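You operate a simulated robot arm through the tools that you are given. There is no shell and no other tool. Be economical: measure what you need, move in short steps, check, and stop when the job is done.

Carry out the task below with a simulated robot arm. There is one attempt and no reset: what you move stays moved.

## Task
Take the tin marked "WAX" from the long oak table and leave it on top of the brown parcel.

It is judged by the outcome, as a careful person would: the job done as asked, and still so three seconds after it is handed in. It fails if anything else is knocked over, pushed out of place, dropped, spilled or broken.

## Robot
A 6-joint arm with a two-finger parallel gripper, fixed in place. Base frame: the origin is at the foot of the arm, x ahead of it, y to its left, z up; the work surface is at about z = 0. Readings come in m, degrees, newtons and seconds.
With the tool pointing down near the work surface it reaches from about 0.14 to 0.58 m from the base axis. Its first joint turns from -66.0 to 66.0 degrees. Payload 2.1 kg.
The TCP is the grasp point between the finger pads, 0.03 m short of the fingertips. In the tool frame z runs along the fingers and y along their closing line. The gripper opens to 0.094 m. The fingers are 0.028 m wide and 0.01 m thick; the gripper's body (0.05 by 0.096 m) begins 0.055 m behind the TCP.
Orientation is told as [roll, pitch, yaw] about the base's x, y, z axes, in that order, counted from this pose: with the fingers straight down and closing along the base's y, the tool's x points along the base's -x, its y along +y and its z along -z.

## Interface
- The arm moves only by the tool nudge_tool. Its argument "motion" is a list of rows, each a list of 6 numbers: the shift along the tool's x, y, z in m, then the turn, a rotation vector about the tool's x, y, z in degrees. In form: [[x, y, z, wx, wy, wz], ...]. A call has 1 to 10 rows; each row shifts and turns the commanded pose from where the row before left it, along the tool's axes as they then stand. "hand" is the closure in counts, from 0 (fully open) to 255 (shut), set as the call begins (left out, the last holds). Rows are played at 5 a second. More than 0.05 m and 8.6 degrees between two rows, or a gripper value outside its range, and nothing of the call is played. A pose out of reach is approached as far as the arm can. The call stops where the force on the tool passes 40 N (or 10 N more than at its start, if that is more) or the arm is blocked; 0.2 s more then pass. The fingers move at their own pace (about 0.072 m/s each) and stop on an object; they squeeze with about 32 N. The grip force told is the motor's: it shows also when the fingers shut on nothing. Time passes only in rows, and 0.2 s behind the last, so rows that do not move let the fingers close. The reply holds the time, the measured pose of the TCP, the force on the tool along the base axes, the opening and the grip force, in the units named above and with some noise.
- Cameras (640 x 400 px; columns grow to the right, rows downward): "scene" is fixed at [0.0518, -0.3665, 0.4871]; the picture's right is [0.81, -0.58, 0.00], its down [-0.31, -0.43, -0.85] and it looks along [0.49, 0.69, -0.53] (base axes); focal length 326 px, centre (320, 200). "wrist" rides on the gripper at [-0.037, 0, -0.058] in the tool frame; the picture's right is [0.00, -1.00, 0.00], its down [0.97, 0.00, -0.24] and it looks along [0.24, 0.00, 0.97] (tool axes); focal length 218 px, centre (320, 200). There is no depth. A picture from a camera that has moved, and an enlarged one, comes with that camera's place and axes in the base frame and with its lens.
- grab_frame(camera): a new picture of that camera. The clock stands still meanwhile.
- close_up(camera, box): a new picture of the part [left, top, right, bottom] of that camera's present view, enlarged. The clock stands still meanwhile.
- hand_in(): hands the job in; it is judged then, once.

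Go step by step. Nothing tells you positions but the pictures and the camera data: compare them with the known pose of the tool, close in by small moves and look again before you grip or let go. The budget is 90 turns and 36 pictures, counting those below and the enlarged ones. Unless the task says otherwise, let go and move clear before handing in, and close with one line.

The tools are called by a JSON object that holds its "method" and its "body". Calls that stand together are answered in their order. nudge_tool: Moves the arm, as the interface text tells. Its arguments: {"type":"object","properties":{"motion":{"type":"array","items":{"type":"array","items":{"type":"number"}}},"hand":{"type":"number"}},"required":["motion"]} The other tools are called the same way: grab_frame (camera) takes a picture; close_up (camera, box) takes an enlarged picture of a part of a camera's view; hand_in () hands the job in.

At the start:

```text
time: 0.0
position: [0.3185, 0.1221, 0.2484]
tcp_rot: [0.1, -0.1, 0.0]
ft_force: [0.2, 0.0, 0.2]
width: 0.0941
gripper_force: 0.1
```

scene: 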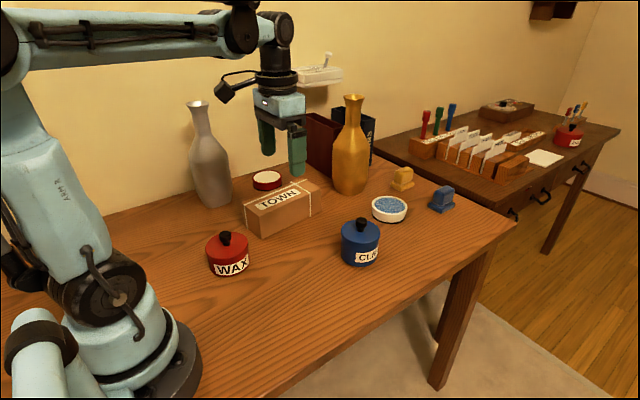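
wrist: 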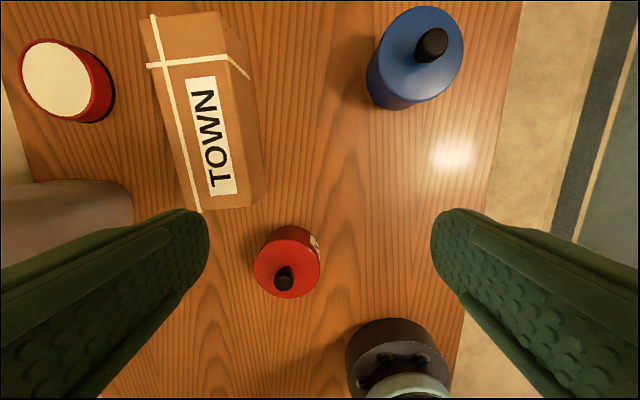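

I see the red WAX tin near (0.20, 0.165), with the brown parcel marked TOWN ahead of it. I'll enlarge both to size them and find out whether the tin fits between the fingers.

{"method": "close_up", "body": {"camera": "scene", "box": [180, 160, 340, 290]}}

{"method": "close_up", "body": {"camera": "wrist", "box": [120, 0, 360, 310]}}

{"method": "close_up", "body": {"camera": "scene", "box": [400, 80, 640, 230]}}

```text
3.08 times, centred on (260, 225) of scene
camera zoom: at [0.0518, -0.3665, 0.4871], right [0.81, -0.58, 0.0], down [-0.31, -0.43, -0.85], along [0.49, 0.69, -0.53], focal length 1004 px, centre (505, 123)
```

zoom: 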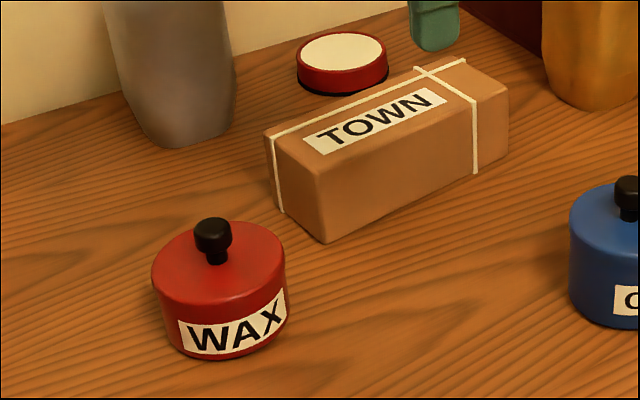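

```text
1.29 times, centred on (240, 155) of wrist
camera zoom: at [0.3555, 0.1219, 0.3062], right [0.0, -1.0, 0.0], down [-0.97, 0.0, 0.24], along [-0.24, 0.0, -0.97], focal length 282 px, centre (423, 258)
```

zoom: 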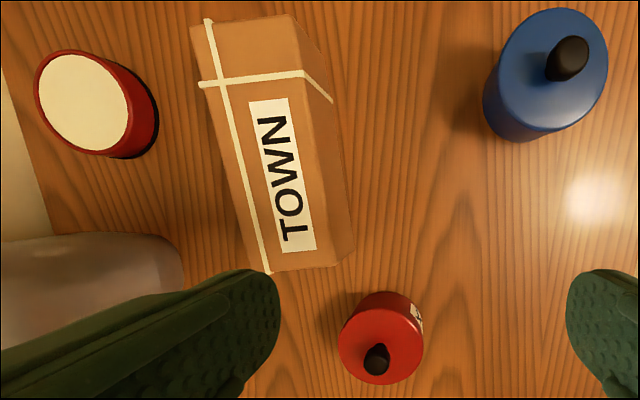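

```text
2.67 times, centred on (520, 155) of scene
camera zoom: at [0.0518, -0.3665, 0.4871], right [0.81, -0.58, 0.0], down [-0.31, -0.43, -0.85], along [0.49, 0.69, -0.53], focal length 870 px, centre (-213, 320)
```

zoom: 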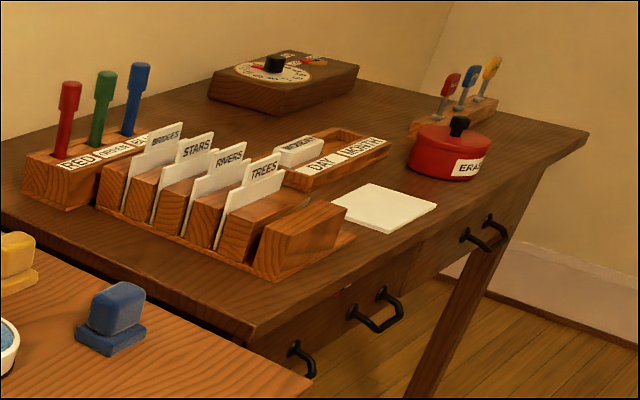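

The label reads WAX; the other red tin, on the far table, reads ERA…. The tin is about 0.088 m across and 0.05 m high, centred near (0.20, 0.167). Its knob is about 0.024 m wide, which suits the gripper. The parcel's top is at about z = 0.06, centred near (0.38, 0.25). Next I'll hover over the knob.

{"method": "nudge_tool", "body": {"motion": [[0.03, 0.011, 0.015, 0, 0, 0], [0.03, 0.011, 0.015, 0, 0, 0], [0.03, 0.011, 0.015, 0, 0, 0], [0.028, 0.011, 0.015, 0, 0, 0], [0, 0, 0, 0, 0, 0]], "hand": 0}}

{"method": "grab_frame", "body": {"camera": "wrist"}}

{"method": "grab_frame", "body": {"camera": "scene"}}

```text
time: 1.2
position: [0.2014, 0.1656, 0.1877]
tcp_rot: [0.1, -0.1, -0.1]
ft_force: [-1.4, 0.5, 1.3]
width: 0.094
gripper_force: 0.1
```

```text
30 pictures are left
camera wrist: at [0.2382, 0.1651, 0.2464], right [0.0, -1.0, 0.0], down [-0.97, 0.0, 0.24], along [-0.24, 0.0, -0.97], focal length 218 px, centre (320, 200)
```

wrist: 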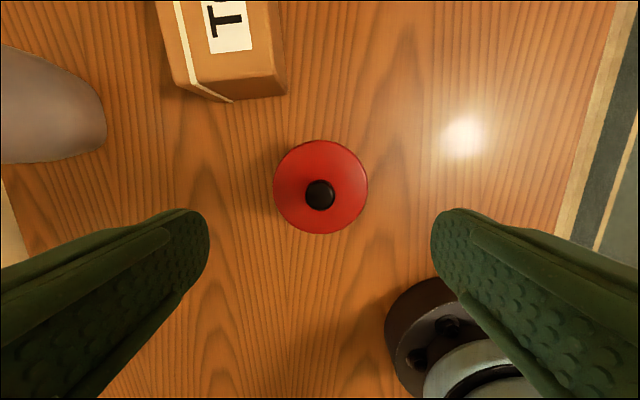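

```text
29 pictures are left
```

scene: 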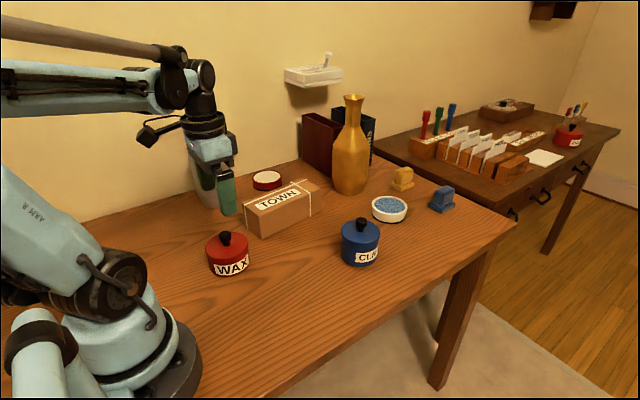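

The TCP is now centred over the knob, with the tin's centre at about (0.2005, 0.165). I'll go down until the fingertips are just above the lid, then look again.

{"method": "nudge_tool", "body": {"motion": [[0, 0, 0.025, 0, 0, 0], [0, 0, 0.025, 0, 0, 0], [0, 0, 0.025, 0, 0, 0], [0, 0, 0.012, 0, 0, 0], [0, 0, 0.01, 0, 0, 0], [0, 0, 0, 0, 0, 0]]}}

{"method": "close_up", "body": {"camera": "scene", "box": [160, 160, 320, 290]}}

{"method": "grab_frame", "body": {"camera": "wrist"}}

```text
time: 2.6
position: [0.2017, 0.166, 0.0909]
tcp_rot: [0.1, -0.1, 0.1]
ft_force: [-0.2, 0.3, -0.2]
width: 0.0941
gripper_force: 0.0
```

```text
3.08 times, centred on (240, 225) of scene
camera zoom: at [0.0518, -0.3665, 0.4871], right [0.81, -0.58, 0.0], down [-0.31, -0.43, -0.85], along [0.49, 0.69, -0.53], focal length 1004 px, centre (566, 123)
```

zoom: 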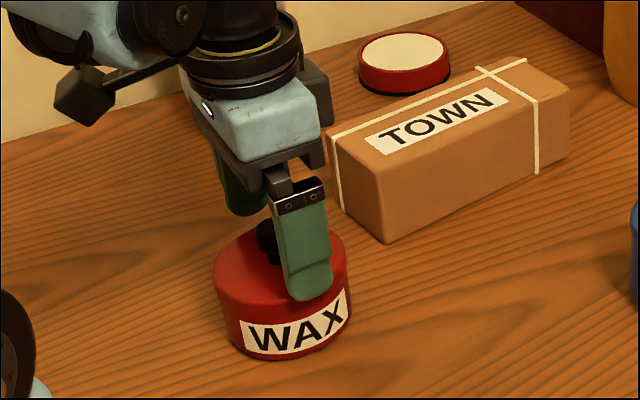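

```text
27 pictures are left
camera wrist: at [0.2385, 0.1658, 0.1487], right [0.0, -1.0, 0.0], down [-0.97, 0.0, 0.24], along [-0.24, 0.0, -0.97], focal length 218 px, centre (320, 200)
```

wrist: 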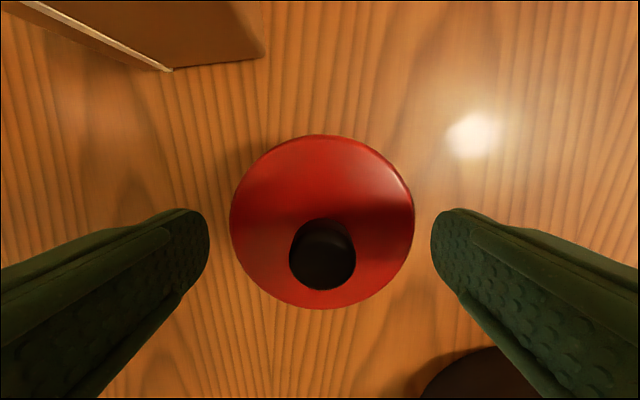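

The fingers straddle the knob, which tops out at about z = 0.08. I'll go 4 mm lower and close.

{"method": "nudge_tool", "body": {"motion": [[0.001, 0, 0.004, 0, 0, 0], [0, 0, 0, 0, 0, 0]]}}

{"method": "nudge_tool", "body": {"motion": [[0, 0, 0, 0, 0, 0], [0, 0, 0, 0, 0, 0], [0, 0, 0, 0, 0, 0], [0, 0, 0, 0, 0, 0], [0, 0, 0, 0, 0, 0]], "hand": 255}}

{"method": "close_up", "body": {"camera": "scene", "box": [160, 160, 320, 290]}}

```text
time: 3.2
position: [0.2005, 0.1656, 0.0859]
tcp_rot: [-0.1, 0.0, 0.0]
ft_force: [-0.2, 0.7, -0.7]
width: 0.0942
gripper_force: 0.1
```

```text
time: 4.4
position: [0.2008, 0.1654, 0.0869]
tcp_rot: [-0.1, -0.1, 0.0]
ft_force: [0.1, 0.3, -0.3]
width: 0.0223
gripper_force: 31.6
```

```text
3.08 times, centred on (240, 225) of scene
camera zoom: at [0.0518, -0.3665, 0.4871], right [0.81, -0.58, 0.0], down [-0.31, -0.43, -0.85], along [0.49, 0.69, -0.53], focal length 1004 px, centre (566, 123)
```

zoom: 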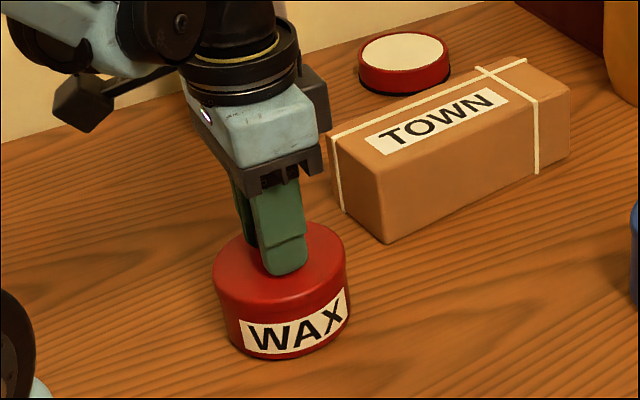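

The knob is held at a width of 0.022 m. I'll lift a little to see whether the whole tin comes up.

{"method": "nudge_tool", "body": {"motion": [[0, 0, -0.006, 0, 0, 0], [0, 0, -0.007, 0, 0, 0], [0, 0, -0.007, 0, 0, 0], [0, 0, 0, 0, 0, 0]]}}

{"method": "close_up", "body": {"camera": "scene", "box": [160, 160, 320, 290]}}

```text
time: 5.4
position: [0.2008, 0.1652, 0.1086]
tcp_rot: [-0.1, -0.1, -0.1]
ft_force: [0.8, -7.4, 31.0]
width: 0.0217
gripper_force: 32.3
```

```text
3.08 times, centred on (240, 225) of scene
camera zoom: at [0.0517, -0.3666, 0.4871], right [0.81, -0.58, 0.0], down [-0.31, -0.43, -0.85], along [0.5, 0.69, -0.53], focal length 1004 px, centre (566, 123)
```

zoom: 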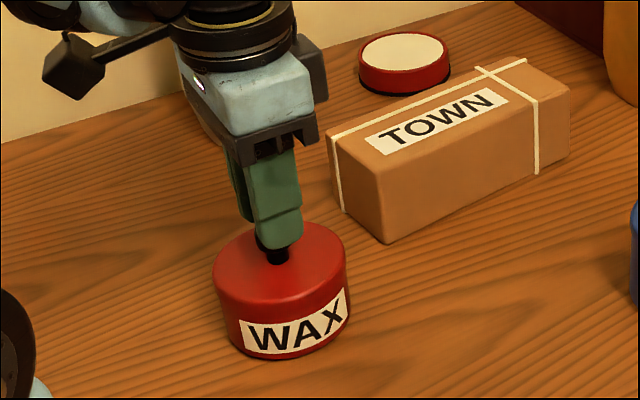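

The tin stayed on the table while the tool felt about 31 N, so the fingers seem to have slid up the knob. I'll wait briefly and read the force at rest.

{"method": "nudge_tool", "body": {"motion": [[0, 0, 0, 0, 0, 0], [0, 0, 0, 0, 0, 0]]}}

{"method": "close_up", "body": {"camera": "scene", "box": [195, 210, 265, 280]}}

{"method": "grab_frame", "body": {"camera": "wrist"}}

```text
time: 6.0
position: [0.2002, 0.1659, 0.1081]
tcp_rot: [-0.2, -0.2, -0.1]
ft_force: [2.4, -9.9, 34.4]
width: 0.0218
gripper_force: 32.3
```

```text
5.71 times, centred on (230, 245) of scene
camera zoom: at [0.0517, -0.3666, 0.4871], right [0.81, -0.58, 0.0], down [-0.31, -0.43, -0.85], along [0.5, 0.69, -0.53], focal length 1864 px, centre (834, -57)
```

zoom: 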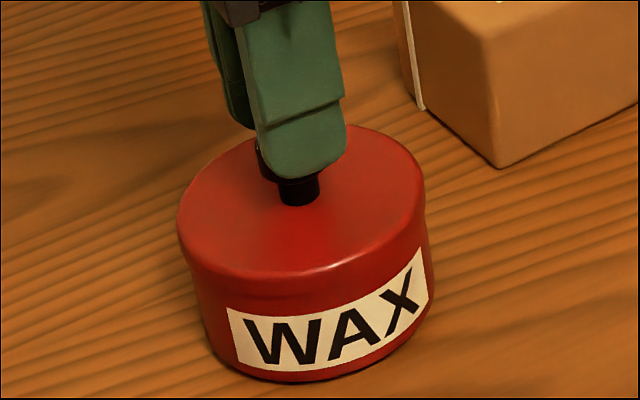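

```text
23 pictures are left
camera wrist: at [0.237, 0.1659, 0.1659], right [0.0, -1.0, 0.0], down [-0.97, 0.0, 0.24], along [-0.24, 0.0, -0.97], focal length 218 px, centre (320, 200)
```

wrist: 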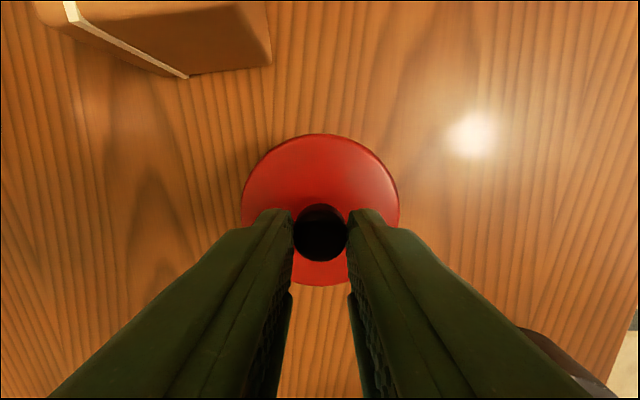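

The steady 34 N means the tin is very heavy or stuck down, and the grip on the knob is slipping. I'll let go, check that it still stands as before, and plan a firmer grip on the body. It's about 0.087 m wide and the hand opens to 0.094 m.

{"method": "nudge_tool", "body": {"motion": [[0, 0, 0.006, 0, 0, 0], [0, 0, 0.006, 0, 0, 0], [0, 0, 0, 0, 0, 0]]}}

{"method": "nudge_tool", "body": {"motion": [[0, 0, 0, 0, 0, 0], [0, 0, 0, 0, 0, 0], [0, 0, 0, 0, 0, 0], [0, 0, 0, 0, 0, 0]], "hand": 0}}

{"method": "grab_frame", "body": {"camera": "wrist"}}

```text
time: 6.8
position: [0.1997, 0.1649, 0.0961]
tcp_rot: [0.0, -0.1, -0.1]
ft_force: [-0.7, -12.1, 31.6]
width: 0.0216
gripper_force: 31.9
```

```text
time: 7.8
position: [0.1995, 0.1662, 0.0952]
tcp_rot: [0.0, -0.1, -0.1]
ft_force: [0.3, 0.3, 0.5]
width: 0.0939
gripper_force: 0.0
```

```text
22 pictures are left
camera wrist: at [0.2367, 0.1662, 0.1531], right [0.0, -1.0, 0.0], down [-0.97, 0.0, 0.24], along [-0.24, 0.0, -0.97], focal length 218 px, centre (320, 200)
```

wrist: 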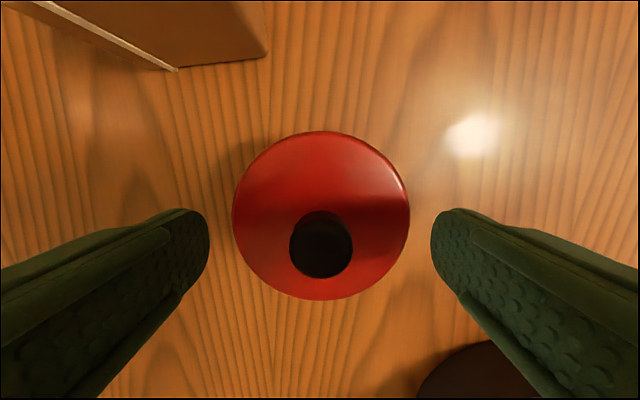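

The tin hasn't shifted and is centred between the open fingers, so the body should fit with about 3 mm to spare on each side. I'll go down in small steps and watch the force.

{"method": "nudge_tool", "body": {"motion": [[-0.001, 0, 0.008, 0, 0, 0], [0, 0, 0.006, 0, 0, 0], [0, 0, 0.005, 0, 0, 0], [0, 0, 0, 0, 0, 0]]}}

{"method": "close_up", "body": {"camera": "scene", "box": [160, 160, 320, 290]}}

{"method": "grab_frame", "body": {"camera": "wrist"}}

```text
time: 8.8
position: [0.2008, 0.1673, 0.0773]
tcp_rot: [0.0, -0.1, -0.1]
ft_force: [0.3, -0.1, -0.2]
width: 0.0939
gripper_force: 0.0
```

```text
3.08 times, centred on (240, 225) of scene
camera zoom: at [0.0518, -0.3665, 0.4871], right [0.81, -0.58, 0.0], down [-0.31, -0.43, -0.85], along [0.49, 0.69, -0.53], focal length 1004 px, centre (566, 123)
```

zoom: 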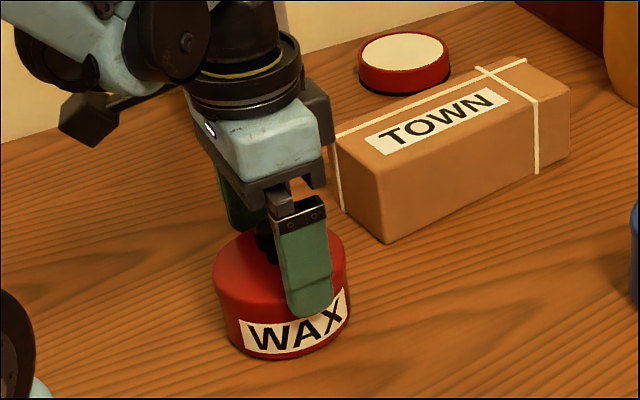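

```text
20 pictures are left
camera wrist: at [0.2375, 0.1664, 0.1347], right [0.0, -1.0, 0.0], down [-0.97, 0.0, 0.24], along [-0.24, 0.0, -0.97], focal length 218 px, centre (320, 200)
```

wrist: 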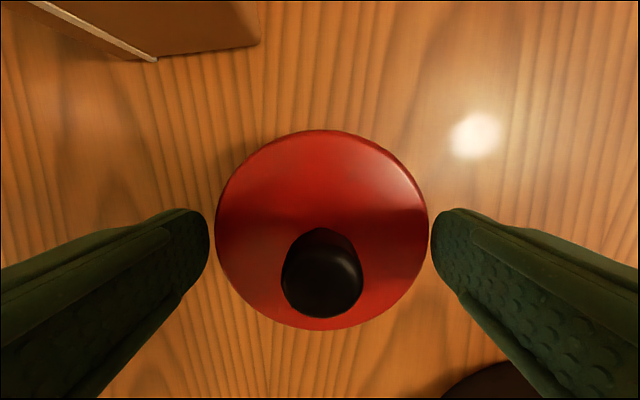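

Fingertips are level with the lid and clear of it, with slightly less room on the right. I'll shift 0.7 mm toward −y and go down beside the body.

{"method": "nudge_tool", "body": {"motion": [[0, -0.0007, 0, 0, 0, 0], [0, 0, 0.006, 0, 0, 0], [0, 0, 0.006, 0, 0, 0], [0, 0, 0, 0, 0, 0]]}}

{"method": "nudge_tool", "body": {"motion": [[0, 0, 0.006, 0, 0, 0], [0, 0, 0.006, 0, 0, 0], [0, 0, 0.006, 0, 0, 0], [0, 0, 0.004, 0, 0, 0], [0, 0, 0, 0, 0, 0]]}}

{"method": "close_up", "body": {"camera": "scene", "box": [160, 160, 320, 290]}}

```text
time: 9.8
position: [0.2021, 0.1663, 0.064]
tcp_rot: [0.0, -0.1, 0.0]
ft_force: [-0.1, 0.8, -0.4]
width: 0.094
gripper_force: 0.0
```

```text
time: 11.0
position: [0.2004, 0.1657, 0.0423]
tcp_rot: [-0.1, -0.1, 0.0]
ft_force: [-1.3, 0.1, -0.5]
width: 0.094
gripper_force: 0.1
```

```text
3.08 times, centred on (240, 225) of scene
camera zoom: at [0.0518, -0.3665, 0.4871], right [0.81, -0.58, 0.0], down [-0.31, -0.43, -0.85], along [0.49, 0.69, -0.53], focal length 1004 px, centre (566, 123)
```

zoom: 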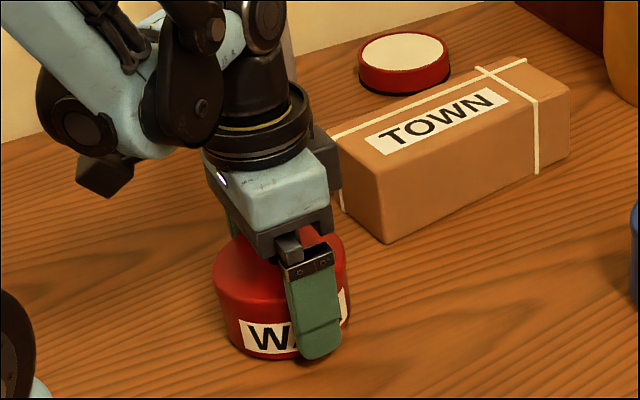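

The fingers are beside the body with no contact force. I'll close and try a small lift.

{"method": "nudge_tool", "body": {"motion": [[0, 0, 0, 0, 0, 0], [0, 0, 0, 0, 0, 0], [0, 0, 0, 0, 0, 0]], "hand": 255}}

{"method": "nudge_tool", "body": {"motion": [[0, 0, -0.004, 0, 0, 0], [0, 0, -0.004, 0, 0, 0], [0, 0, 0, 0, 0, 0]]}}

{"method": "close_up", "body": {"camera": "scene", "box": [160, 160, 320, 290]}}

```text
time: 11.8
position: [0.2006, 0.1665, 0.0429]
tcp_rot: [0.1, -0.1, 0.0]
ft_force: [0.2, 0.0, 0.1]
width: 0.0875
gripper_force: 32.6
```

```text
time: 12.6
position: [0.2013, 0.1651, 0.0509]
tcp_rot: [0.0, -0.2, -0.2]
ft_force: [-0.1, -0.3, -0.8]
width: 0.0874
gripper_force: 31.5
```

```text
3.08 times, centred on (240, 225) of scene
camera zoom: at [0.0518, -0.3665, 0.4871], right [0.81, -0.58, 0.0], down [-0.31, -0.43, -0.85], along [0.49, 0.69, -0.53], focal length 1004 px, centre (566, 123)
```

zoom: 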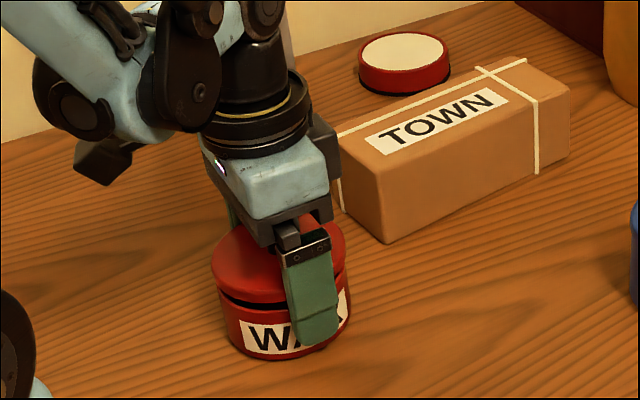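

The lid is a separate piece, and this grip has raised it off the body. I'll take one close look at the seam before putting it straight back down.

{"method": "close_up", "body": {"camera": "scene", "box": [200, 220, 256, 280]}}

```text
6.67 times, centred on (228, 250) of scene
camera zoom: at [0.0518, -0.3665, 0.4871], right [0.81, -0.58, 0.0], down [-0.31, -0.43, -0.85], along [0.49, 0.69, -0.53], focal length 2175 px, centre (933, -133)
```

zoom: 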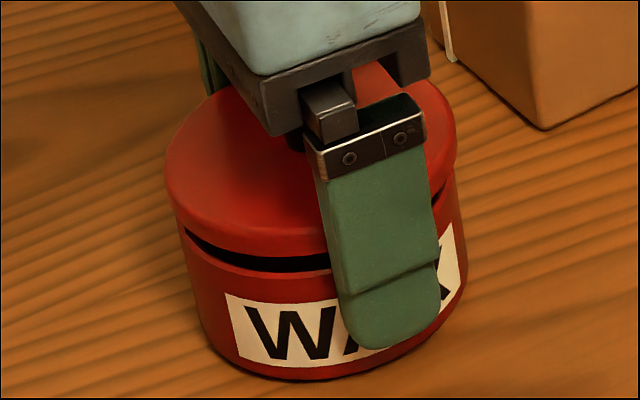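

The lid overhangs the body slightly, so upright fingers catch only the lid. I'll lower it the same 8 mm to reseat it and check the seam.

{"method": "nudge_tool", "body": {"motion": [[0, 0, 0.004, 0, 0, 0], [0, 0, 0.004, 0, 0, 0], [0, 0, 0, 0, 0, 0]]}}

{"method": "close_up", "body": {"camera": "scene", "box": [200, 220, 256, 280]}}

```text
time: 13.4
position: [0.2018, 0.1641, 0.0422]
tcp_rot: [0.1, -0.1, 0.1]
ft_force: [0.0, -0.3, -0.2]
width: 0.0876
gripper_force: 32.3
```

```text
6.67 times, centred on (228, 250) of scene
camera zoom: at [0.0518, -0.3665, 0.4871], right [0.81, -0.58, 0.0], down [-0.31, -0.43, -0.85], along [0.49, 0.69, -0.53], focal length 2175 px, centre (933, -133)
```

zoom: 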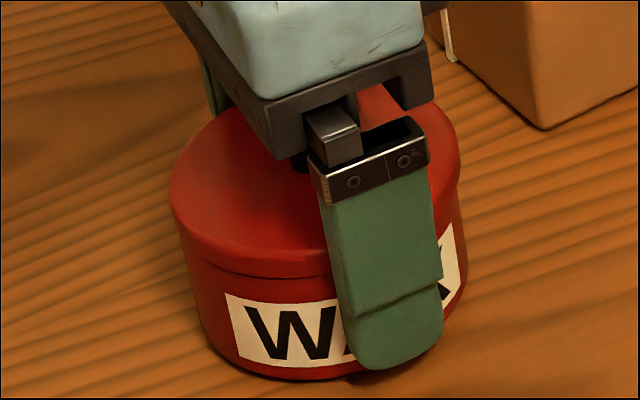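

The lid is seated again. It overhangs by about 1 mm, so an upright grip can't reach the body past it. I'll open, go up and take the knob again to see whether the lid now comes off freely. Then I can carry the body by itself and put the lid back afterwards.

{"method": "nudge_tool", "body": {"motion": [[0, 0, 0, 0, 0, 0], [0, 0, 0, 0, 0, 0], [0, 0, -0.01, 0, 0, 0], [0, 0, -0.01, 0, 0, 0], [0, 0, -0.012, 0, 0, 0], [0, 0, -0.013, 0, 0, 0], [0, 0, 0, 0, 0, 0]], "hand": 0}}

{"method": "nudge_tool", "body": {"motion": [[0, 0, 0, 0, 0, 0], [0, 0, 0, 0, 0, 0], [0, 0, 0, 0, 0, 0], [0, 0, 0, 0, 0, 0], [0, 0, 0, 0, 0, 0]], "hand": 255}}

{"method": "nudge_tool", "body": {"motion": [[0, 0, -0.002, 0, 0, 0], [0, 0, -0.002, 0, 0, 0], [0, 0, 0, 0, 0, 0]]}}

{"method": "close_up", "body": {"camera": "scene", "box": [200, 220, 256, 280]}}

```text
time: 15.0
position: [0.2019, 0.1654, 0.0884]
tcp_rot: [0.0, 0.0, 0.0]
ft_force: [-1.0, 0.2, 0.1]
width: 0.0937
gripper_force: 0.0
```

```text
time: 16.2
position: [0.2032, 0.1648, 0.0888]
tcp_rot: [0.0, -0.2, 0.0]
ft_force: [0.4, 0.3, -0.1]
width: 0.0215
gripper_force: 32.2
```

```text
time: 17.0
position: [0.2005, 0.1661, 0.0917]
tcp_rot: [0.0, 0.0, 0.0]
ft_force: [0.5, 0.6, 0.6]
width: 0.0214
gripper_force: 32.2
```

```text
6.67 times, centred on (228, 250) of scene
camera zoom: at [0.0518, -0.3665, 0.4871], right [0.81, -0.58, 0.0], down [-0.31, -0.43, -0.85], along [0.49, 0.69, -0.53], focal length 2175 px, centre (933, -133)
```

zoom: 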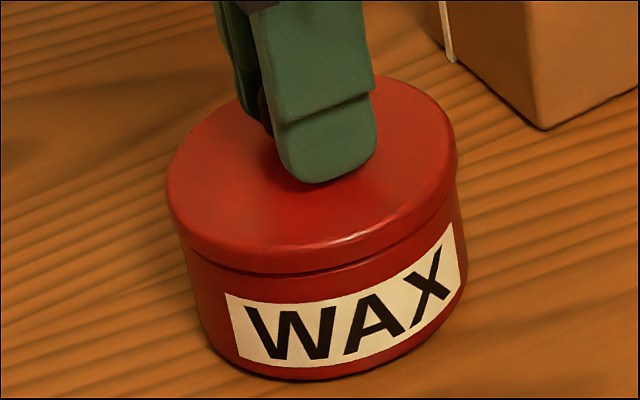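

The lid now comes up with almost no force. I'll raise it clear of the body and look inside.

{"method": "nudge_tool", "body": {"motion": [[0, 0, -0.012, 0, 0, 0], [0, 0, -0.02, 0, 0, 0], [0, 0, -0.03, 0, 0, 0], [0, 0, -0.03, 0, 0, 0], [0, 0, 0, 0, 0, 0]]}}

{"method": "close_up", "body": {"camera": "scene", "box": [160, 140, 340, 290]}}

```text
time: 18.2
position: [0.202, 0.1648, 0.1842]
tcp_rot: [0.0, -0.1, 0.0]
ft_force: [0.2, 0.0, -0.1]
width: 0.0214
gripper_force: 32.4
```

```text
2.67 times, centred on (250, 215) of scene
camera zoom: at [0.0518, -0.3665, 0.4871], right [0.81, -0.58, 0.0], down [-0.31, -0.43, -0.85], along [0.49, 0.69, -0.53], focal length 870 px, centre (507, 160)
```

zoom: 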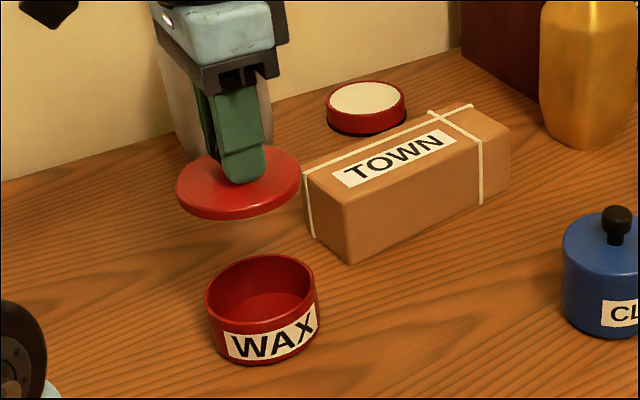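

The tin is empty and the lid is off. I'll set the lid down on clear table near (0.28, 0.05), well away from everything.

{"method": "nudge_tool", "body": {"motion": [[-0.02, -0.028, 0, 0, 0, 0], [-0.02, -0.029, 0, 0, 0, 0], [-0.02, -0.029, 0, 0, 0, 0], [-0.02, -0.029, 0, 0, 0, 0], [0, 0, 0.03, 0, 0, 0], [0, 0, 0.03, 0, 0, 0], [0, 0, 0.03, 0, 0, 0], [0, 0, 0.02, 0, 0, 0], [0, 0, 0.01, 0, 0, 0], [0, 0, 0, 0, 0, 0]]}}

{"method": "close_up", "body": {"camera": "scene", "box": [180, 160, 400, 300]}}

```text
time: 20.4
position: [0.2817, 0.0508, 0.0643]
tcp_rot: [0.1, -0.1, 0.0]
ft_force: [0.3, 0.5, 0.1]
width: 0.0214
gripper_force: 31.7
```

```text
2.86 times, centred on (290, 230) of scene
camera zoom: at [0.0517, -0.3665, 0.4871], right [0.81, -0.58, 0.0], down [-0.31, -0.43, -0.85], along [0.49, 0.69, -0.53], focal length 932 px, centre (406, 114)
```

zoom: 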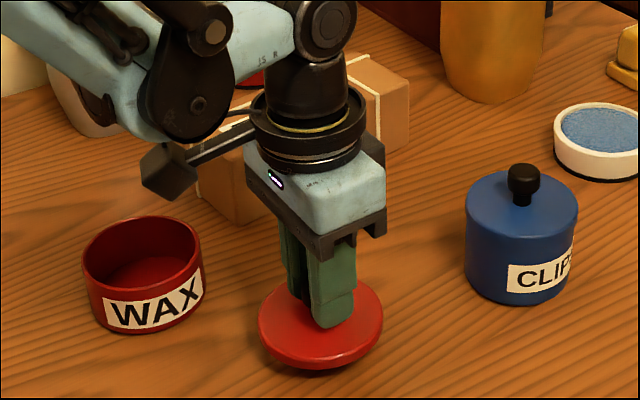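

The lid hangs just above the table, with a small plug under it. I'll lower it in small steps until it touches.

{"method": "nudge_tool", "body": {"motion": [[0, 0, 0.002, 0, 0, 0], [0, 0, 0.002, 0, 0, 0], [0, 0, 0, 0, 0, 0]]}}

{"method": "nudge_tool", "body": {"motion": [[0, 0, 0.0015, 0, 0, 0], [0, 0, 0.0015, 0, 0, 0], [0, 0, 0, 0, 0, 0]]}}

{"method": "close_up", "body": {"camera": "scene", "box": [250, 220, 330, 300]}}

```text
time: 21.2
position: [0.2809, 0.0505, 0.0589]
tcp_rot: [0.1, -0.1, -0.1]
ft_force: [-0.3, 0.6, 0.1]
width: 0.0217
gripper_force: 32.0
```

```text
time: 22.0
position: [0.2811, 0.0504, 0.0558]
tcp_rot: [0.0, -0.2, 0.0]
ft_force: [0.3, 0.1, 0.2]
width: 0.0215
gripper_force: 31.9
```

```text
5.00 times, centred on (290, 260) of scene
camera zoom: at [0.0518, -0.3665, 0.4871], right [0.81, -0.58, 0.0], down [-0.31, -0.43, -0.85], along [0.49, 0.69, -0.53], focal length 1631 px, centre (470, -100)
```

zoom: 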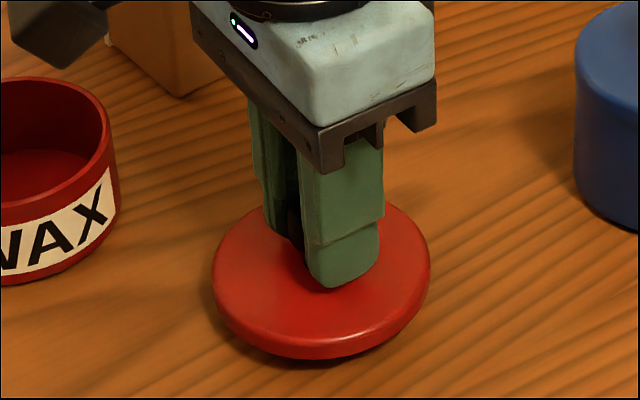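

Still no contact, so I'll keep going down a millimetre at a time.

{"method": "nudge_tool", "body": {"motion": [[0, 0, 0.001, 0, 0, 0], [0, 0, 0.001, 0, 0, 0], [0, 0, 0, 0, 0, 0]]}}

{"method": "nudge_tool", "body": {"motion": [[0, 0, 0.001, 0, 0, 0], [0, 0, 0, 0, 0, 0]]}}

{"method": "nudge_tool", "body": {"motion": [[0, 0, 0.001, 0, 0, 0], [0, 0, 0, 0, 0, 0]]}}

```text
time: 22.8
position: [0.2813, 0.0509, 0.0554]
tcp_rot: [0.0, -0.1, 0.0]
ft_force: [-0.4, 0.1, -0.2]
width: 0.0219
gripper_force: 31.5
```

```text
time: 23.4
position: [0.28, 0.0502, 0.0537]
tcp_rot: [0.0, -0.1, 0.0]
ft_force: [0.6, 0.3, -0.5]
width: 0.0218
gripper_force: 32.4
```

```text
time: 24.0
position: [0.2813, 0.0511, 0.052]
tcp_rot: [-0.1, -0.1, 0.0]
ft_force: [-0.4, -0.4, -0.8]
width: 0.0214
gripper_force: 32.4
```

{"method": "nudge_tool", "body": {"motion": [[0, 0, 0.001, 0, 0, 0], [0, 0, 0, 0, 0, 0]]}}

{"method": "nudge_tool", "body": {"motion": [[0, 0, 0.001, 0, 0, 0], [0, 0, 0, 0, 0, 0]]}}

{"method": "close_up", "body": {"camera": "scene", "box": [250, 220, 330, 300]}}

```text
time: 24.6
position: [0.2811, 0.0503, 0.051]
tcp_rot: [0.0, -0.2, 0.1]
ft_force: [0.5, -0.4, -0.9]
width: 0.0216
gripper_force: 32.2
```

```text
time: 25.2
position: [0.2806, 0.0513, 0.0498]
tcp_rot: [-0.1, -0.1, 0.1]
ft_force: [-0.1, 0.2, -0.3]
width: 0.0216
gripper_force: 32.1
```

```text
5.00 times, centred on (290, 260) of scene
camera zoom: at [0.0518, -0.3665, 0.4871], right [0.81, -0.58, 0.0], down [-0.31, -0.43, -0.85], along [0.49, 0.69, -0.53], focal length 1631 px, centre (470, -100)
```

zoom: 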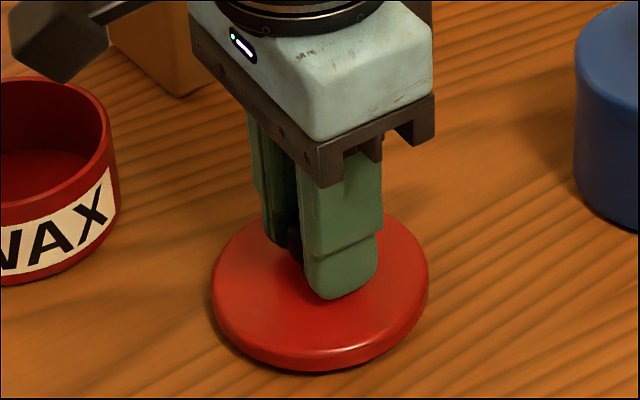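

The lid looks almost down. I'll take a few more half-millimetre steps to feel for contact.

{"method": "nudge_tool", "body": {"motion": [[0, 0, 0.001, 0, 0, 0], [0, 0, 0, 0, 0, 0]]}}

{"method": "nudge_tool", "body": {"motion": [[0, 0, 0.0005, 0, 0, 0], [0, 0, 0.0005, 0, 0, 0], [0, 0, 0, 0, 0, 0]]}}

```text
time: 25.8
position: [0.2803, 0.0502, 0.048]
tcp_rot: [0.1, -0.2, -0.1]
ft_force: [-0.3, 1.0, 0.1]
width: 0.0217
gripper_force: 32.7
```

```text
time: 26.6
position: [0.2812, 0.0495, 0.049]
tcp_rot: [0.0, -0.1, 0.1]
ft_force: [-0.4, -0.2, -0.3]
width: 0.0217
gripper_force: 32.6
```

{"method": "nudge_tool", "body": {"motion": [[0, 0, 0.001, 0, 0, 0], [0, 0, 0, 0, 0, 0]]}}

{"method": "nudge_tool", "body": {"motion": [[0, 0, 0.001, 0, 0, 0], [0, 0, 0, 0, 0, 0]]}}

{"method": "close_up", "body": {"camera": "scene", "box": [265, 235, 320, 290]}}

```text
time: 27.2
position: [0.281, 0.0501, 0.0454]
tcp_rot: [0.0, -0.1, 0.0]
ft_force: [0.6, -0.1, 0.2]
width: 0.0218
gripper_force: 31.9
```

```text
time: 27.8
position: [0.281, 0.0493, 0.0454]
tcp_rot: [0.0, -0.1, 0.0]
ft_force: [1.1, 0.0, -0.2]
width: 0.0217
gripper_force: 31.9
```

```text
7.27 times, centred on (292, 262) of scene
camera zoom: at [0.0518, -0.3665, 0.4871], right [0.81, -0.58, 0.0], down [-0.31, -0.43, -0.85], along [0.49, 0.69, -0.53], focal length 2373 px, centre (520, -254)
```

zoom: 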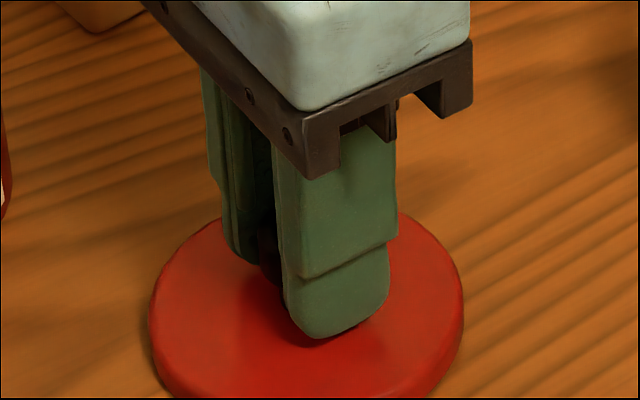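

No contact yet, so I'll keep going by feel and save pictures.

{"method": "nudge_tool", "body": {"motion": [[0, 0, 0.001, 0, 0, 0], [0, 0, 0, 0, 0, 0]]}}

{"method": "nudge_tool", "body": {"motion": [[0, 0, 0.001, 0, 0, 0], [0, 0, 0, 0, 0, 0]]}}

{"method": "nudge_tool", "body": {"motion": [[0, 0, 0.001, 0, 0, 0], [0, 0, 0, 0, 0, 0]]}}

```text
time: 28.4
position: [0.2815, 0.051, 0.0446]
tcp_rot: [0.0, 0.0, 0.0]
ft_force: [-0.5, -1.0, -0.4]
width: 0.0218
gripper_force: 31.8
```

```text
time: 29.0
position: [0.2811, 0.0495, 0.0434]
tcp_rot: [0.0, -0.1, -0.1]
ft_force: [-0.2, 0.1, 0.8]
width: 0.0217
gripper_force: 32.0
```

```text
time: 29.6
position: [0.2819, 0.0505, 0.0433]
tcp_rot: [0.1, -0.1, 0.0]
ft_force: [-0.7, 3.5, 35.0]
width: 0.0217
gripper_force: 31.5
```

Contact: 35 N upward on the tool, with the TCP at about 0.0437. I'll back off a millimetre, open, and go up.

{"method": "nudge_tool", "body": {"motion": [[0, 0, -0.0008, 0, 0, 0], [0, 0, 0, 0, 0, 0]]}}

{"method": "nudge_tool", "body": {"motion": [[0, 0, 0, 0, 0, 0], [0, 0, 0, 0, 0, 0], [0, 0, 0, 0, 0, 0], [0, 0, -0.03, 0, 0, 0], [0, 0, -0.04, 0, 0, 0], [0, 0, -0.035, 0, 0, 0], [0, 0, 0, 0, 0, 0]], "hand": 0}}

{"method": "nudge_tool", "body": {"motion": [[0.02, 0.028, 0, 0, 0, 0], [0.02, 0.029, 0, 0, 0, 0], [0.02, 0.029, 0, 0, 0, 0], [0.02, 0.029, 0, 0, 0, 0], [0, 0, 0.03, 0, 0, 0], [0, 0, 0.03, 0, 0, 0], [0, 0, 0, 0, 0, 0]]}}

{"method": "grab_frame", "body": {"camera": "wrist"}}

```text
time: 30.2
position: [0.2811, 0.0508, 0.0437]
tcp_rot: [0.0, -0.1, 0.0]
ft_force: [1.5, 0.9, 3.5]
width: 0.0216
gripper_force: 31.9
```

```text
time: 31.8
position: [0.2802, 0.0492, 0.1488]
tcp_rot: [0.0, -0.1, 0.0]
ft_force: [0.0, 0.0, -1.3]
width: 0.094
gripper_force: 0.1
```

```text
time: 33.4
position: [0.2003, 0.1652, 0.0907]
tcp_rot: [0.1, 0.0, -0.2]
ft_force: [0.8, -0.2, 0.1]
width: 0.0939
gripper_force: 0.1
```

```text
9 pictures are left
camera wrist: at [0.2376, 0.1657, 0.1476], right [0.0, -1.0, 0.0], down [-0.97, 0.0, 0.24], along [-0.24, 0.0, -0.97], focal length 218 px, centre (320, 200)
```

wrist: 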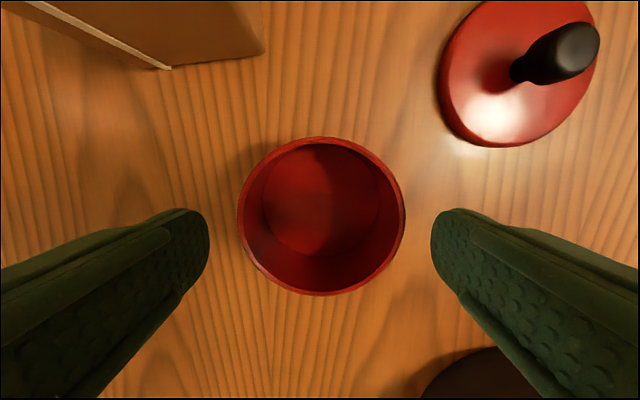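

The lid rests upright and the body is centred between the fingers. I'll go down beside the body, grip it, and raise it slightly.

{"method": "nudge_tool", "body": {"motion": [[0, 0, 0.01, 0, 0, 0], [0, 0, 0.01, 0, 0, 0], [0, 0, 0.01, 0, 0, 0], [0, 0, 0.01, 0, 0, 0], [0, 0, 0.008, 0, 0, 0], [0, 0, 0.005, 0, 0, 0], [0, 0, 0, 0, 0, 0]]}}

{"method": "nudge_tool", "body": {"motion": [[0, 0, 0, 0, 0, 0], [0, 0, 0, 0, 0, 0], [0, 0, 0, 0, 0, 0]], "hand": 255}}

{"method": "nudge_tool", "body": {"motion": [[0, 0, -0.003, 0, 0, 0], [0, 0, -0.003, 0, 0, 0], [0, 0, -0.004, 0, 0, 0], [0, 0, 0, 0, 0, 0]]}}

{"method": "close_up", "body": {"camera": "scene", "box": [180, 190, 320, 290]}}

```text
time: 35.0
position: [0.201, 0.166, 0.0362]
tcp_rot: [0.0, 0.0, 0.0]
ft_force: [0.4, 0.0, -0.9]
width: 0.0938
gripper_force: 0.0
```

```text
time: 35.8
position: [0.2018, 0.1664, 0.0359]
tcp_rot: [0.0, -0.1, 0.0]
ft_force: [1.3, 0.4, -0.4]
width: 0.0831
gripper_force: 32.3
```

```text
time: 36.8
position: [0.201, 0.1658, 0.0459]
tcp_rot: [0.0, -0.1, 0.0]
ft_force: [0.2, -0.3, -6.3]
width: 0.0831
gripper_force: 32.6
```

```text
4.00 times, centred on (250, 240) of scene
camera zoom: at [0.0518, -0.3665, 0.4871], right [0.81, -0.58, 0.0], down [-0.31, -0.43, -0.85], along [0.49, 0.69, -0.53], focal length 1305 px, centre (600, 40)
```

zoom: 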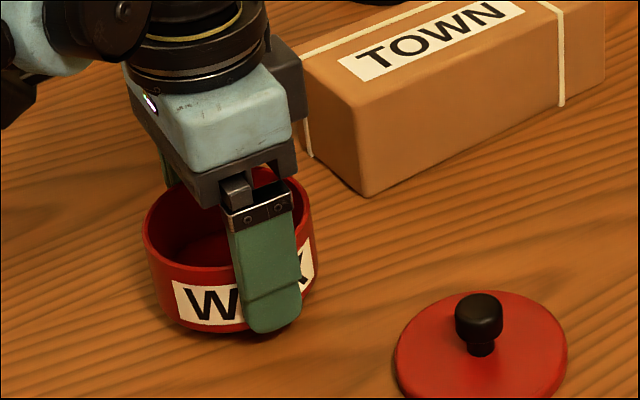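

The body is off the table, with about 6 N of weight in the hand. I'll raise it above the parcel's height, carry it over the parcel's centre near (0.380, 0.250), and look.

{"method": "nudge_tool", "body": {"motion": [[0, 0, -0.03, 0, 0, 0], [0, 0, -0.04, 0, 0, 0], [0, 0, -0.04, 0, 0, 0], [0, 0, 0, 0, 0, 0]]}}

{"method": "nudge_tool", "body": {"motion": [[-0.025, 0.012, 0, 0, 0, 0], [-0.03, 0.014, 0, 0, 0, 0], [-0.03, 0.014, 0, 0, 0, 0], [-0.03, 0.014, 0, 0, 0, 0], [-0.03, 0.014, 0, 0, 0, 0], [-0.02, 0.01, 0, 0, 0, 0], [-0.014, 0.006, 0, 0, 0, 0], [0, 0, 0.02, 0, 0, 0], [0, 0, 0.015, 0, 0, 0], [0, 0, 0, 0, 0, 0]]}}

{"method": "close_up", "body": {"camera": "scene", "box": [200, 110, 360, 250]}}

```text
time: 37.8
position: [0.1978, 0.1651, 0.1562]
tcp_rot: [0.0, -0.1, 0.0]
ft_force: [0.1, 0.0, -5.5]
width: 0.083
gripper_force: 32.2
```

```text
time: 40.0
position: [0.3808, 0.2493, 0.121]
tcp_rot: [-0.1, 0.0, -0.2]
ft_force: [-0.1, 0.0, -6.0]
width: 0.0831
gripper_force: 32.2
```

```text
2.86 times, centred on (280, 180) of scene
camera zoom: at [0.0518, -0.3665, 0.4871], right [0.81, -0.58, 0.0], down [-0.31, -0.43, -0.85], along [0.49, 0.69, -0.53], focal length 932 px, centre (434, 257)
```

zoom: 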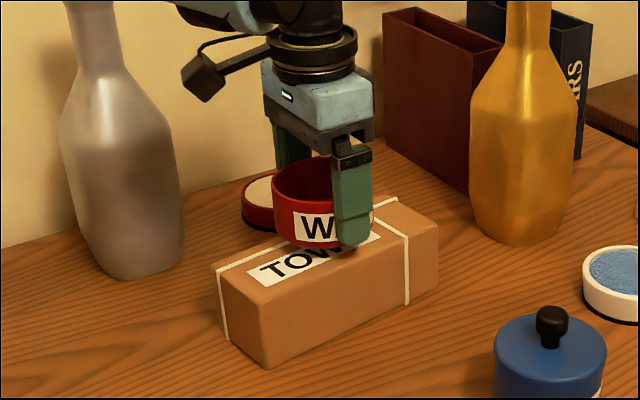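

The body hangs over the middle of the parcel, clear of the vases and the dish. I'll lower it until it touches.

{"method": "nudge_tool", "body": {"motion": [[0, 0, 0.007, 0, 0, 0], [0, 0, 0.007, 0, 0, 0], [0, 0, 0.004, 0, 0, 0], [0, 0, 0, 0, 0, 0]]}}

{"method": "nudge_tool", "body": {"motion": [[0, 0, 0.001, 0, 0, 0], [0, 0, 0.001, 0, 0, 0], [0, 0, 0, 0, 0, 0]]}}

{"method": "nudge_tool", "body": {"motion": [[0, 0, 0.001, 0, 0, 0], [0, 0, 0, 0, 0, 0]]}}

{"method": "nudge_tool", "body": {"motion": [[0, 0, 0.001, 0, 0, 0], [0, 0, 0, 0, 0, 0]]}}

```text
time: 40.8
position: [0.381, 0.2486, 0.1066]
tcp_rot: [0.0, 0.0, 0.0]
ft_force: [-1.1, -1.0, 9.9]
width: 0.0831
gripper_force: 32.0
stopped in row 4: the force on the tool passed its limit (the readings are from after the stop); the commanded pose is now the measured one
```

```text
time: 41.3
position: [0.3799, 0.249, 0.1074]
tcp_rot: [0.0, -0.2, 0.0]
ft_force: [-0.6, -0.1, 9.4]
width: 0.0828
gripper_force: 32.0
stopped in row 2: the force on the tool passed its limit (the readings are from after the stop); the commanded pose is now the measured one
```

```text
time: 42.0
position: [0.3802, 0.2485, 0.1053]
tcp_rot: [0.1, 0.0, 0.0]
ft_force: [-2.5, -1.2, 9.8]
width: 0.083
gripper_force: 31.9
stopped in row 2: the force on the tool passed its limit (the readings are from after the stop); the commanded pose is now the measured one
```

```text
time: 42.8
position: [0.3808, 0.2491, 0.1061]
tcp_rot: [0.1, 0.0, 0.0]
ft_force: [-1.1, -0.9, 8.7]
width: 0.083
gripper_force: 32.1
stopped in row 2: the force on the tool passed its limit (the readings are from after the stop); the commanded pose is now the measured one
```

The body touched down at TCP z ≈ 0.106, which puts the parcel's top at about 0.07 and not 0.06. That moves my estimate of its centre to about (0.378, 0.240). I'll lift slightly, shift 8 mm toward −y, and set it down again.

{"method": "nudge_tool", "body": {"motion": [[0, 0, -0.008, 0, 0, 0], [0.001, -0.004, 0, 0, 0, 0], [0.001, -0.004, 0, 0, 0, 0], [0, 0, 0.004, 0, 0, 0], [0, 0, 0, 0, 0, 0]]}}

{"method": "nudge_tool", "body": {"motion": [[0, 0, 0.001, 0, 0, 0], [0, 0, 0.001, 0, 0, 0], [0, 0, 0.001, 0, 0, 0], [0, 0, 0.0007, 0, 0, 0], [0, 0, 0, 0, 0, 0]]}}

{"method": "close_up", "body": {"camera": "scene", "box": [220, 140, 340, 250]}}

```text
time: 44.0
position: [0.3786, 0.2405, 0.11]
tcp_rot: [0.0, 0.0, 0.0]
ft_force: [-0.4, -0.6, -5.5]
width: 0.0831
gripper_force: 32.1
```

```text
time: 45.2
position: [0.3791, 0.241, 0.1063]
tcp_rot: [0.1, 0.0, 0.0]
ft_force: [-2.4, 0.5, 5.8]
width: 0.0829
gripper_force: 32.0
```

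```text
3.64 times, centred on (280, 195) of scene
camera zoom: at [0.0517, -0.3665, 0.4871], right [0.81, -0.58, 0.0], down [-0.31, -0.43, -0.85], along [0.49, 0.69, -0.53], focal length 1186 px, centre (466, 218)
```

zoom: 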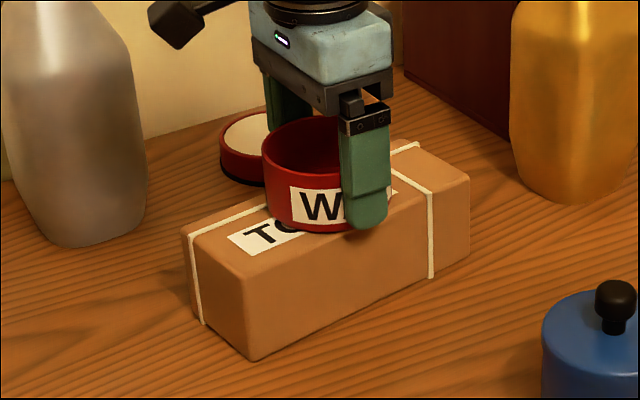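

It's resting centred on the parcel. I'll let go, rise straight up, and look down on it.

{"method": "nudge_tool", "body": {"motion": [[0, 0, 0, 0, 0, 0], [0, 0, 0, 0, 0, 0], [0, 0, -0.01, 0, 0, 0], [0, 0, -0.015, 0, 0, 0], [0, 0, -0.025, 0, 0, 0], [0, 0, -0.03, 0, 0, 0], [0, 0, -0.03, 0, 0, 0], [0, 0, 0, 0, 0, 0]], "hand": 0}}

{"method": "grab_frame", "body": {"camera": "wrist"}}

```text
time: 47.0
position: [0.3787, 0.2402, 0.2165]
tcp_rot: [0.0, 0.0, 0.0]
ft_force: [0.4, -0.4, 0.0]
width: 0.094
gripper_force: 0.1
```

```text
5 pictures are left
camera wrist: at [0.4149, 0.2404, 0.2745], right [0.0, -1.0, 0.0], down [-0.97, 0.0, 0.24], along [-0.24, 0.0, -0.97], focal length 218 px, centre (320, 200)
```

wrist: 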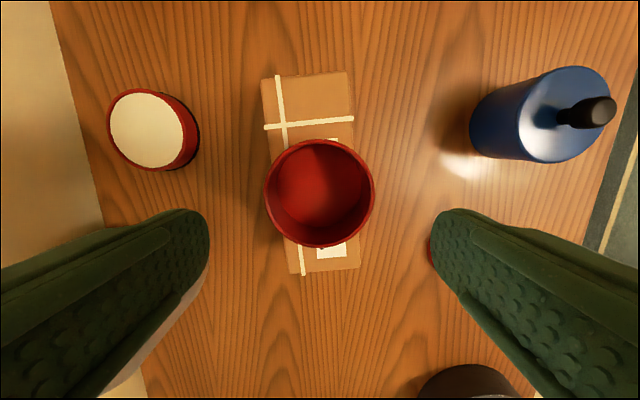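

The body sits level and central on the parcel. Now I'll go back to the lid near (0.281, 0.050) and check alignment above it.

{"method": "nudge_tool", "body": {"motion": [[0.0196, -0.038, 0, 0, 0, 0], [0.0196, -0.038, 0, 0, 0, 0], [0.0196, -0.038, 0, 0, 0, 0], [0.0196, -0.038, 0, 0, 0, 0], [0.0196, -0.038, 0, 0, 0, 0], [0, 0, 0.03, 0, 0, 0], [0, 0, 0.04, 0, 0, 0], [0, 0, 0.04, 0, 0, 0], [0, 0, 0.02, 0, 0, 0], [0, 0, 0, 0, 0, 0]]}}

{"method": "nudge_tool", "body": {"motion": [[0, 0, 0, 0, 0, 0]]}}

{"method": "grab_frame", "body": {"camera": "wrist"}}

```text
time: 49.2
position: [0.2822, 0.051, 0.086]
tcp_rot: [0.0, -0.1, 0.0]
ft_force: [0.0, -1.0, -0.6]
width: 0.0937
gripper_force: 0.0
```

```text
time: 49.6
position: [0.281, 0.0506, 0.0852]
tcp_rot: [0.0, 0.1, 0.0]
ft_force: [-0.2, 0.5, -0.5]
width: 0.094
gripper_force: 0.0
```

```text
4 pictures are left
camera wrist: at [0.3185, 0.0509, 0.1438], right [0.0, -1.0, 0.0], down [-0.97, 0.0, 0.24], along [-0.24, 0.0, -0.97], focal length 218 px, centre (320, 200)
```

wrist: 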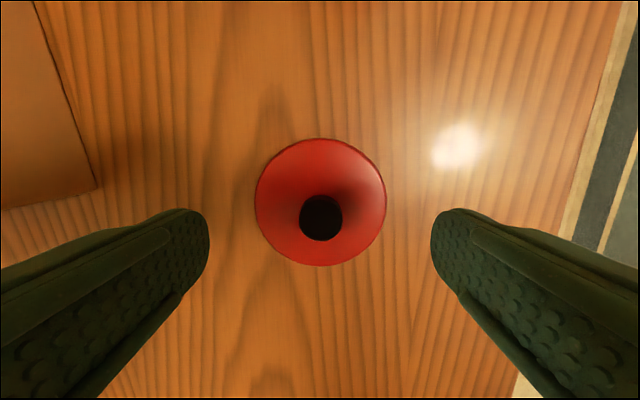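

The lid is where I left it, maybe 1 mm farther in +x than the tool. I'll adjust by that, go down to the same grip height on the knob, close, and lift.

{"method": "nudge_tool", "body": {"motion": [[-0.001, 0, 0.012, 0, 0, 0], [0, 0, 0.012, 0, 0, 0], [0, 0, 0.01, 0, 0, 0], [0, 0, 0.0065, 0, 0, 0], [0, 0, 0, 0, 0, 0]]}}

{"method": "nudge_tool", "body": {"motion": [[0, 0, 0, 0, 0, 0], [0, 0, 0, 0, 0, 0], [0, 0, 0, 0, 0, 0], [0, 0, 0, 0, 0, 0], [0, 0, 0, 0, 0, 0]], "hand": 255}}

{"method": "nudge_tool", "body": {"motion": [[0, 0, -0.005, 0, 0, 0], [0, 0, -0.03, 0, 0, 0], [0, 0, -0.04, 0, 0, 0], [0, 0, -0.04, 0, 0, 0], [0, 0, -0.04, 0, 0, 0], [0, 0, 0, 0, 0, 0]]}}

```text
time: 50.8
position: [0.2825, 0.0502, 0.0457]
tcp_rot: [0.0, 0.0, 0.0]
ft_force: [0.0, -0.6, 0.2]
width: 0.0939
gripper_force: 0.0
```

```text
time: 52.0
position: [0.2819, 0.0512, 0.0448]
tcp_rot: [0.0, 0.1, 0.1]
ft_force: [0.5, 0.0, -0.5]
width: 0.0214
gripper_force: 32.1
```

```text
time: 53.4
position: [0.2792, 0.0503, 0.1996]
tcp_rot: [0.0, -0.1, 0.0]
ft_force: [-0.5, -0.7, -1.1]
width: 0.0214
gripper_force: 31.8
```

The lid is in hand. I'll carry it back over the body, stop a little above it, and check.

{"method": "nudge_tool", "body": {"motion": [[-0.0196, 0.038, 0, 0, 0, 0], [-0.0196, 0.038, 0, 0, 0, 0], [-0.0196, 0.038, 0, 0, 0, 0], [-0.0196, 0.038, 0, 0, 0, 0], [-0.0193, 0.038, 0, 0, 0, 0], [0, 0, 0.015, 0, 0, 0], [0, 0, 0.015, 0, 0, 0], [0, 0, 0, 0, 0, 0], [0, 0, 0, 0, 0, 0]]}}

{"method": "close_up", "body": {"camera": "scene", "box": [240, 130, 320, 210]}}

```text
time: 55.4
position: [0.3793, 0.241, 0.169]
tcp_rot: [0.0, 0.1, 0.0]
ft_force: [0.5, 0.4, 0.6]
width: 0.0217
gripper_force: 32.0
```

```text
5.00 times, centred on (280, 170) of scene
camera zoom: at [0.0518, -0.3665, 0.4871], right [0.81, -0.58, 0.0], down [-0.31, -0.43, -0.85], along [0.49, 0.69, -0.53], focal length 1631 px, centre (520, 350)
```

zoom: 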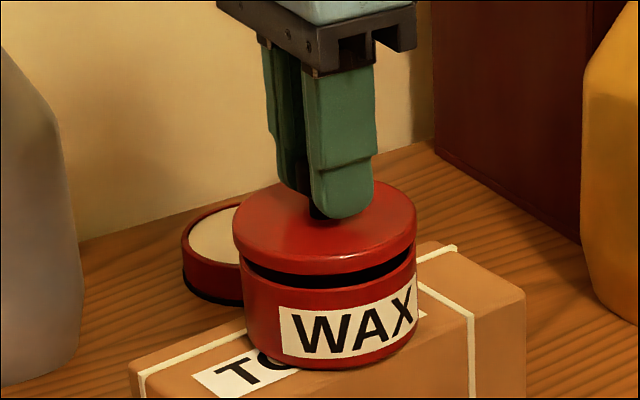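

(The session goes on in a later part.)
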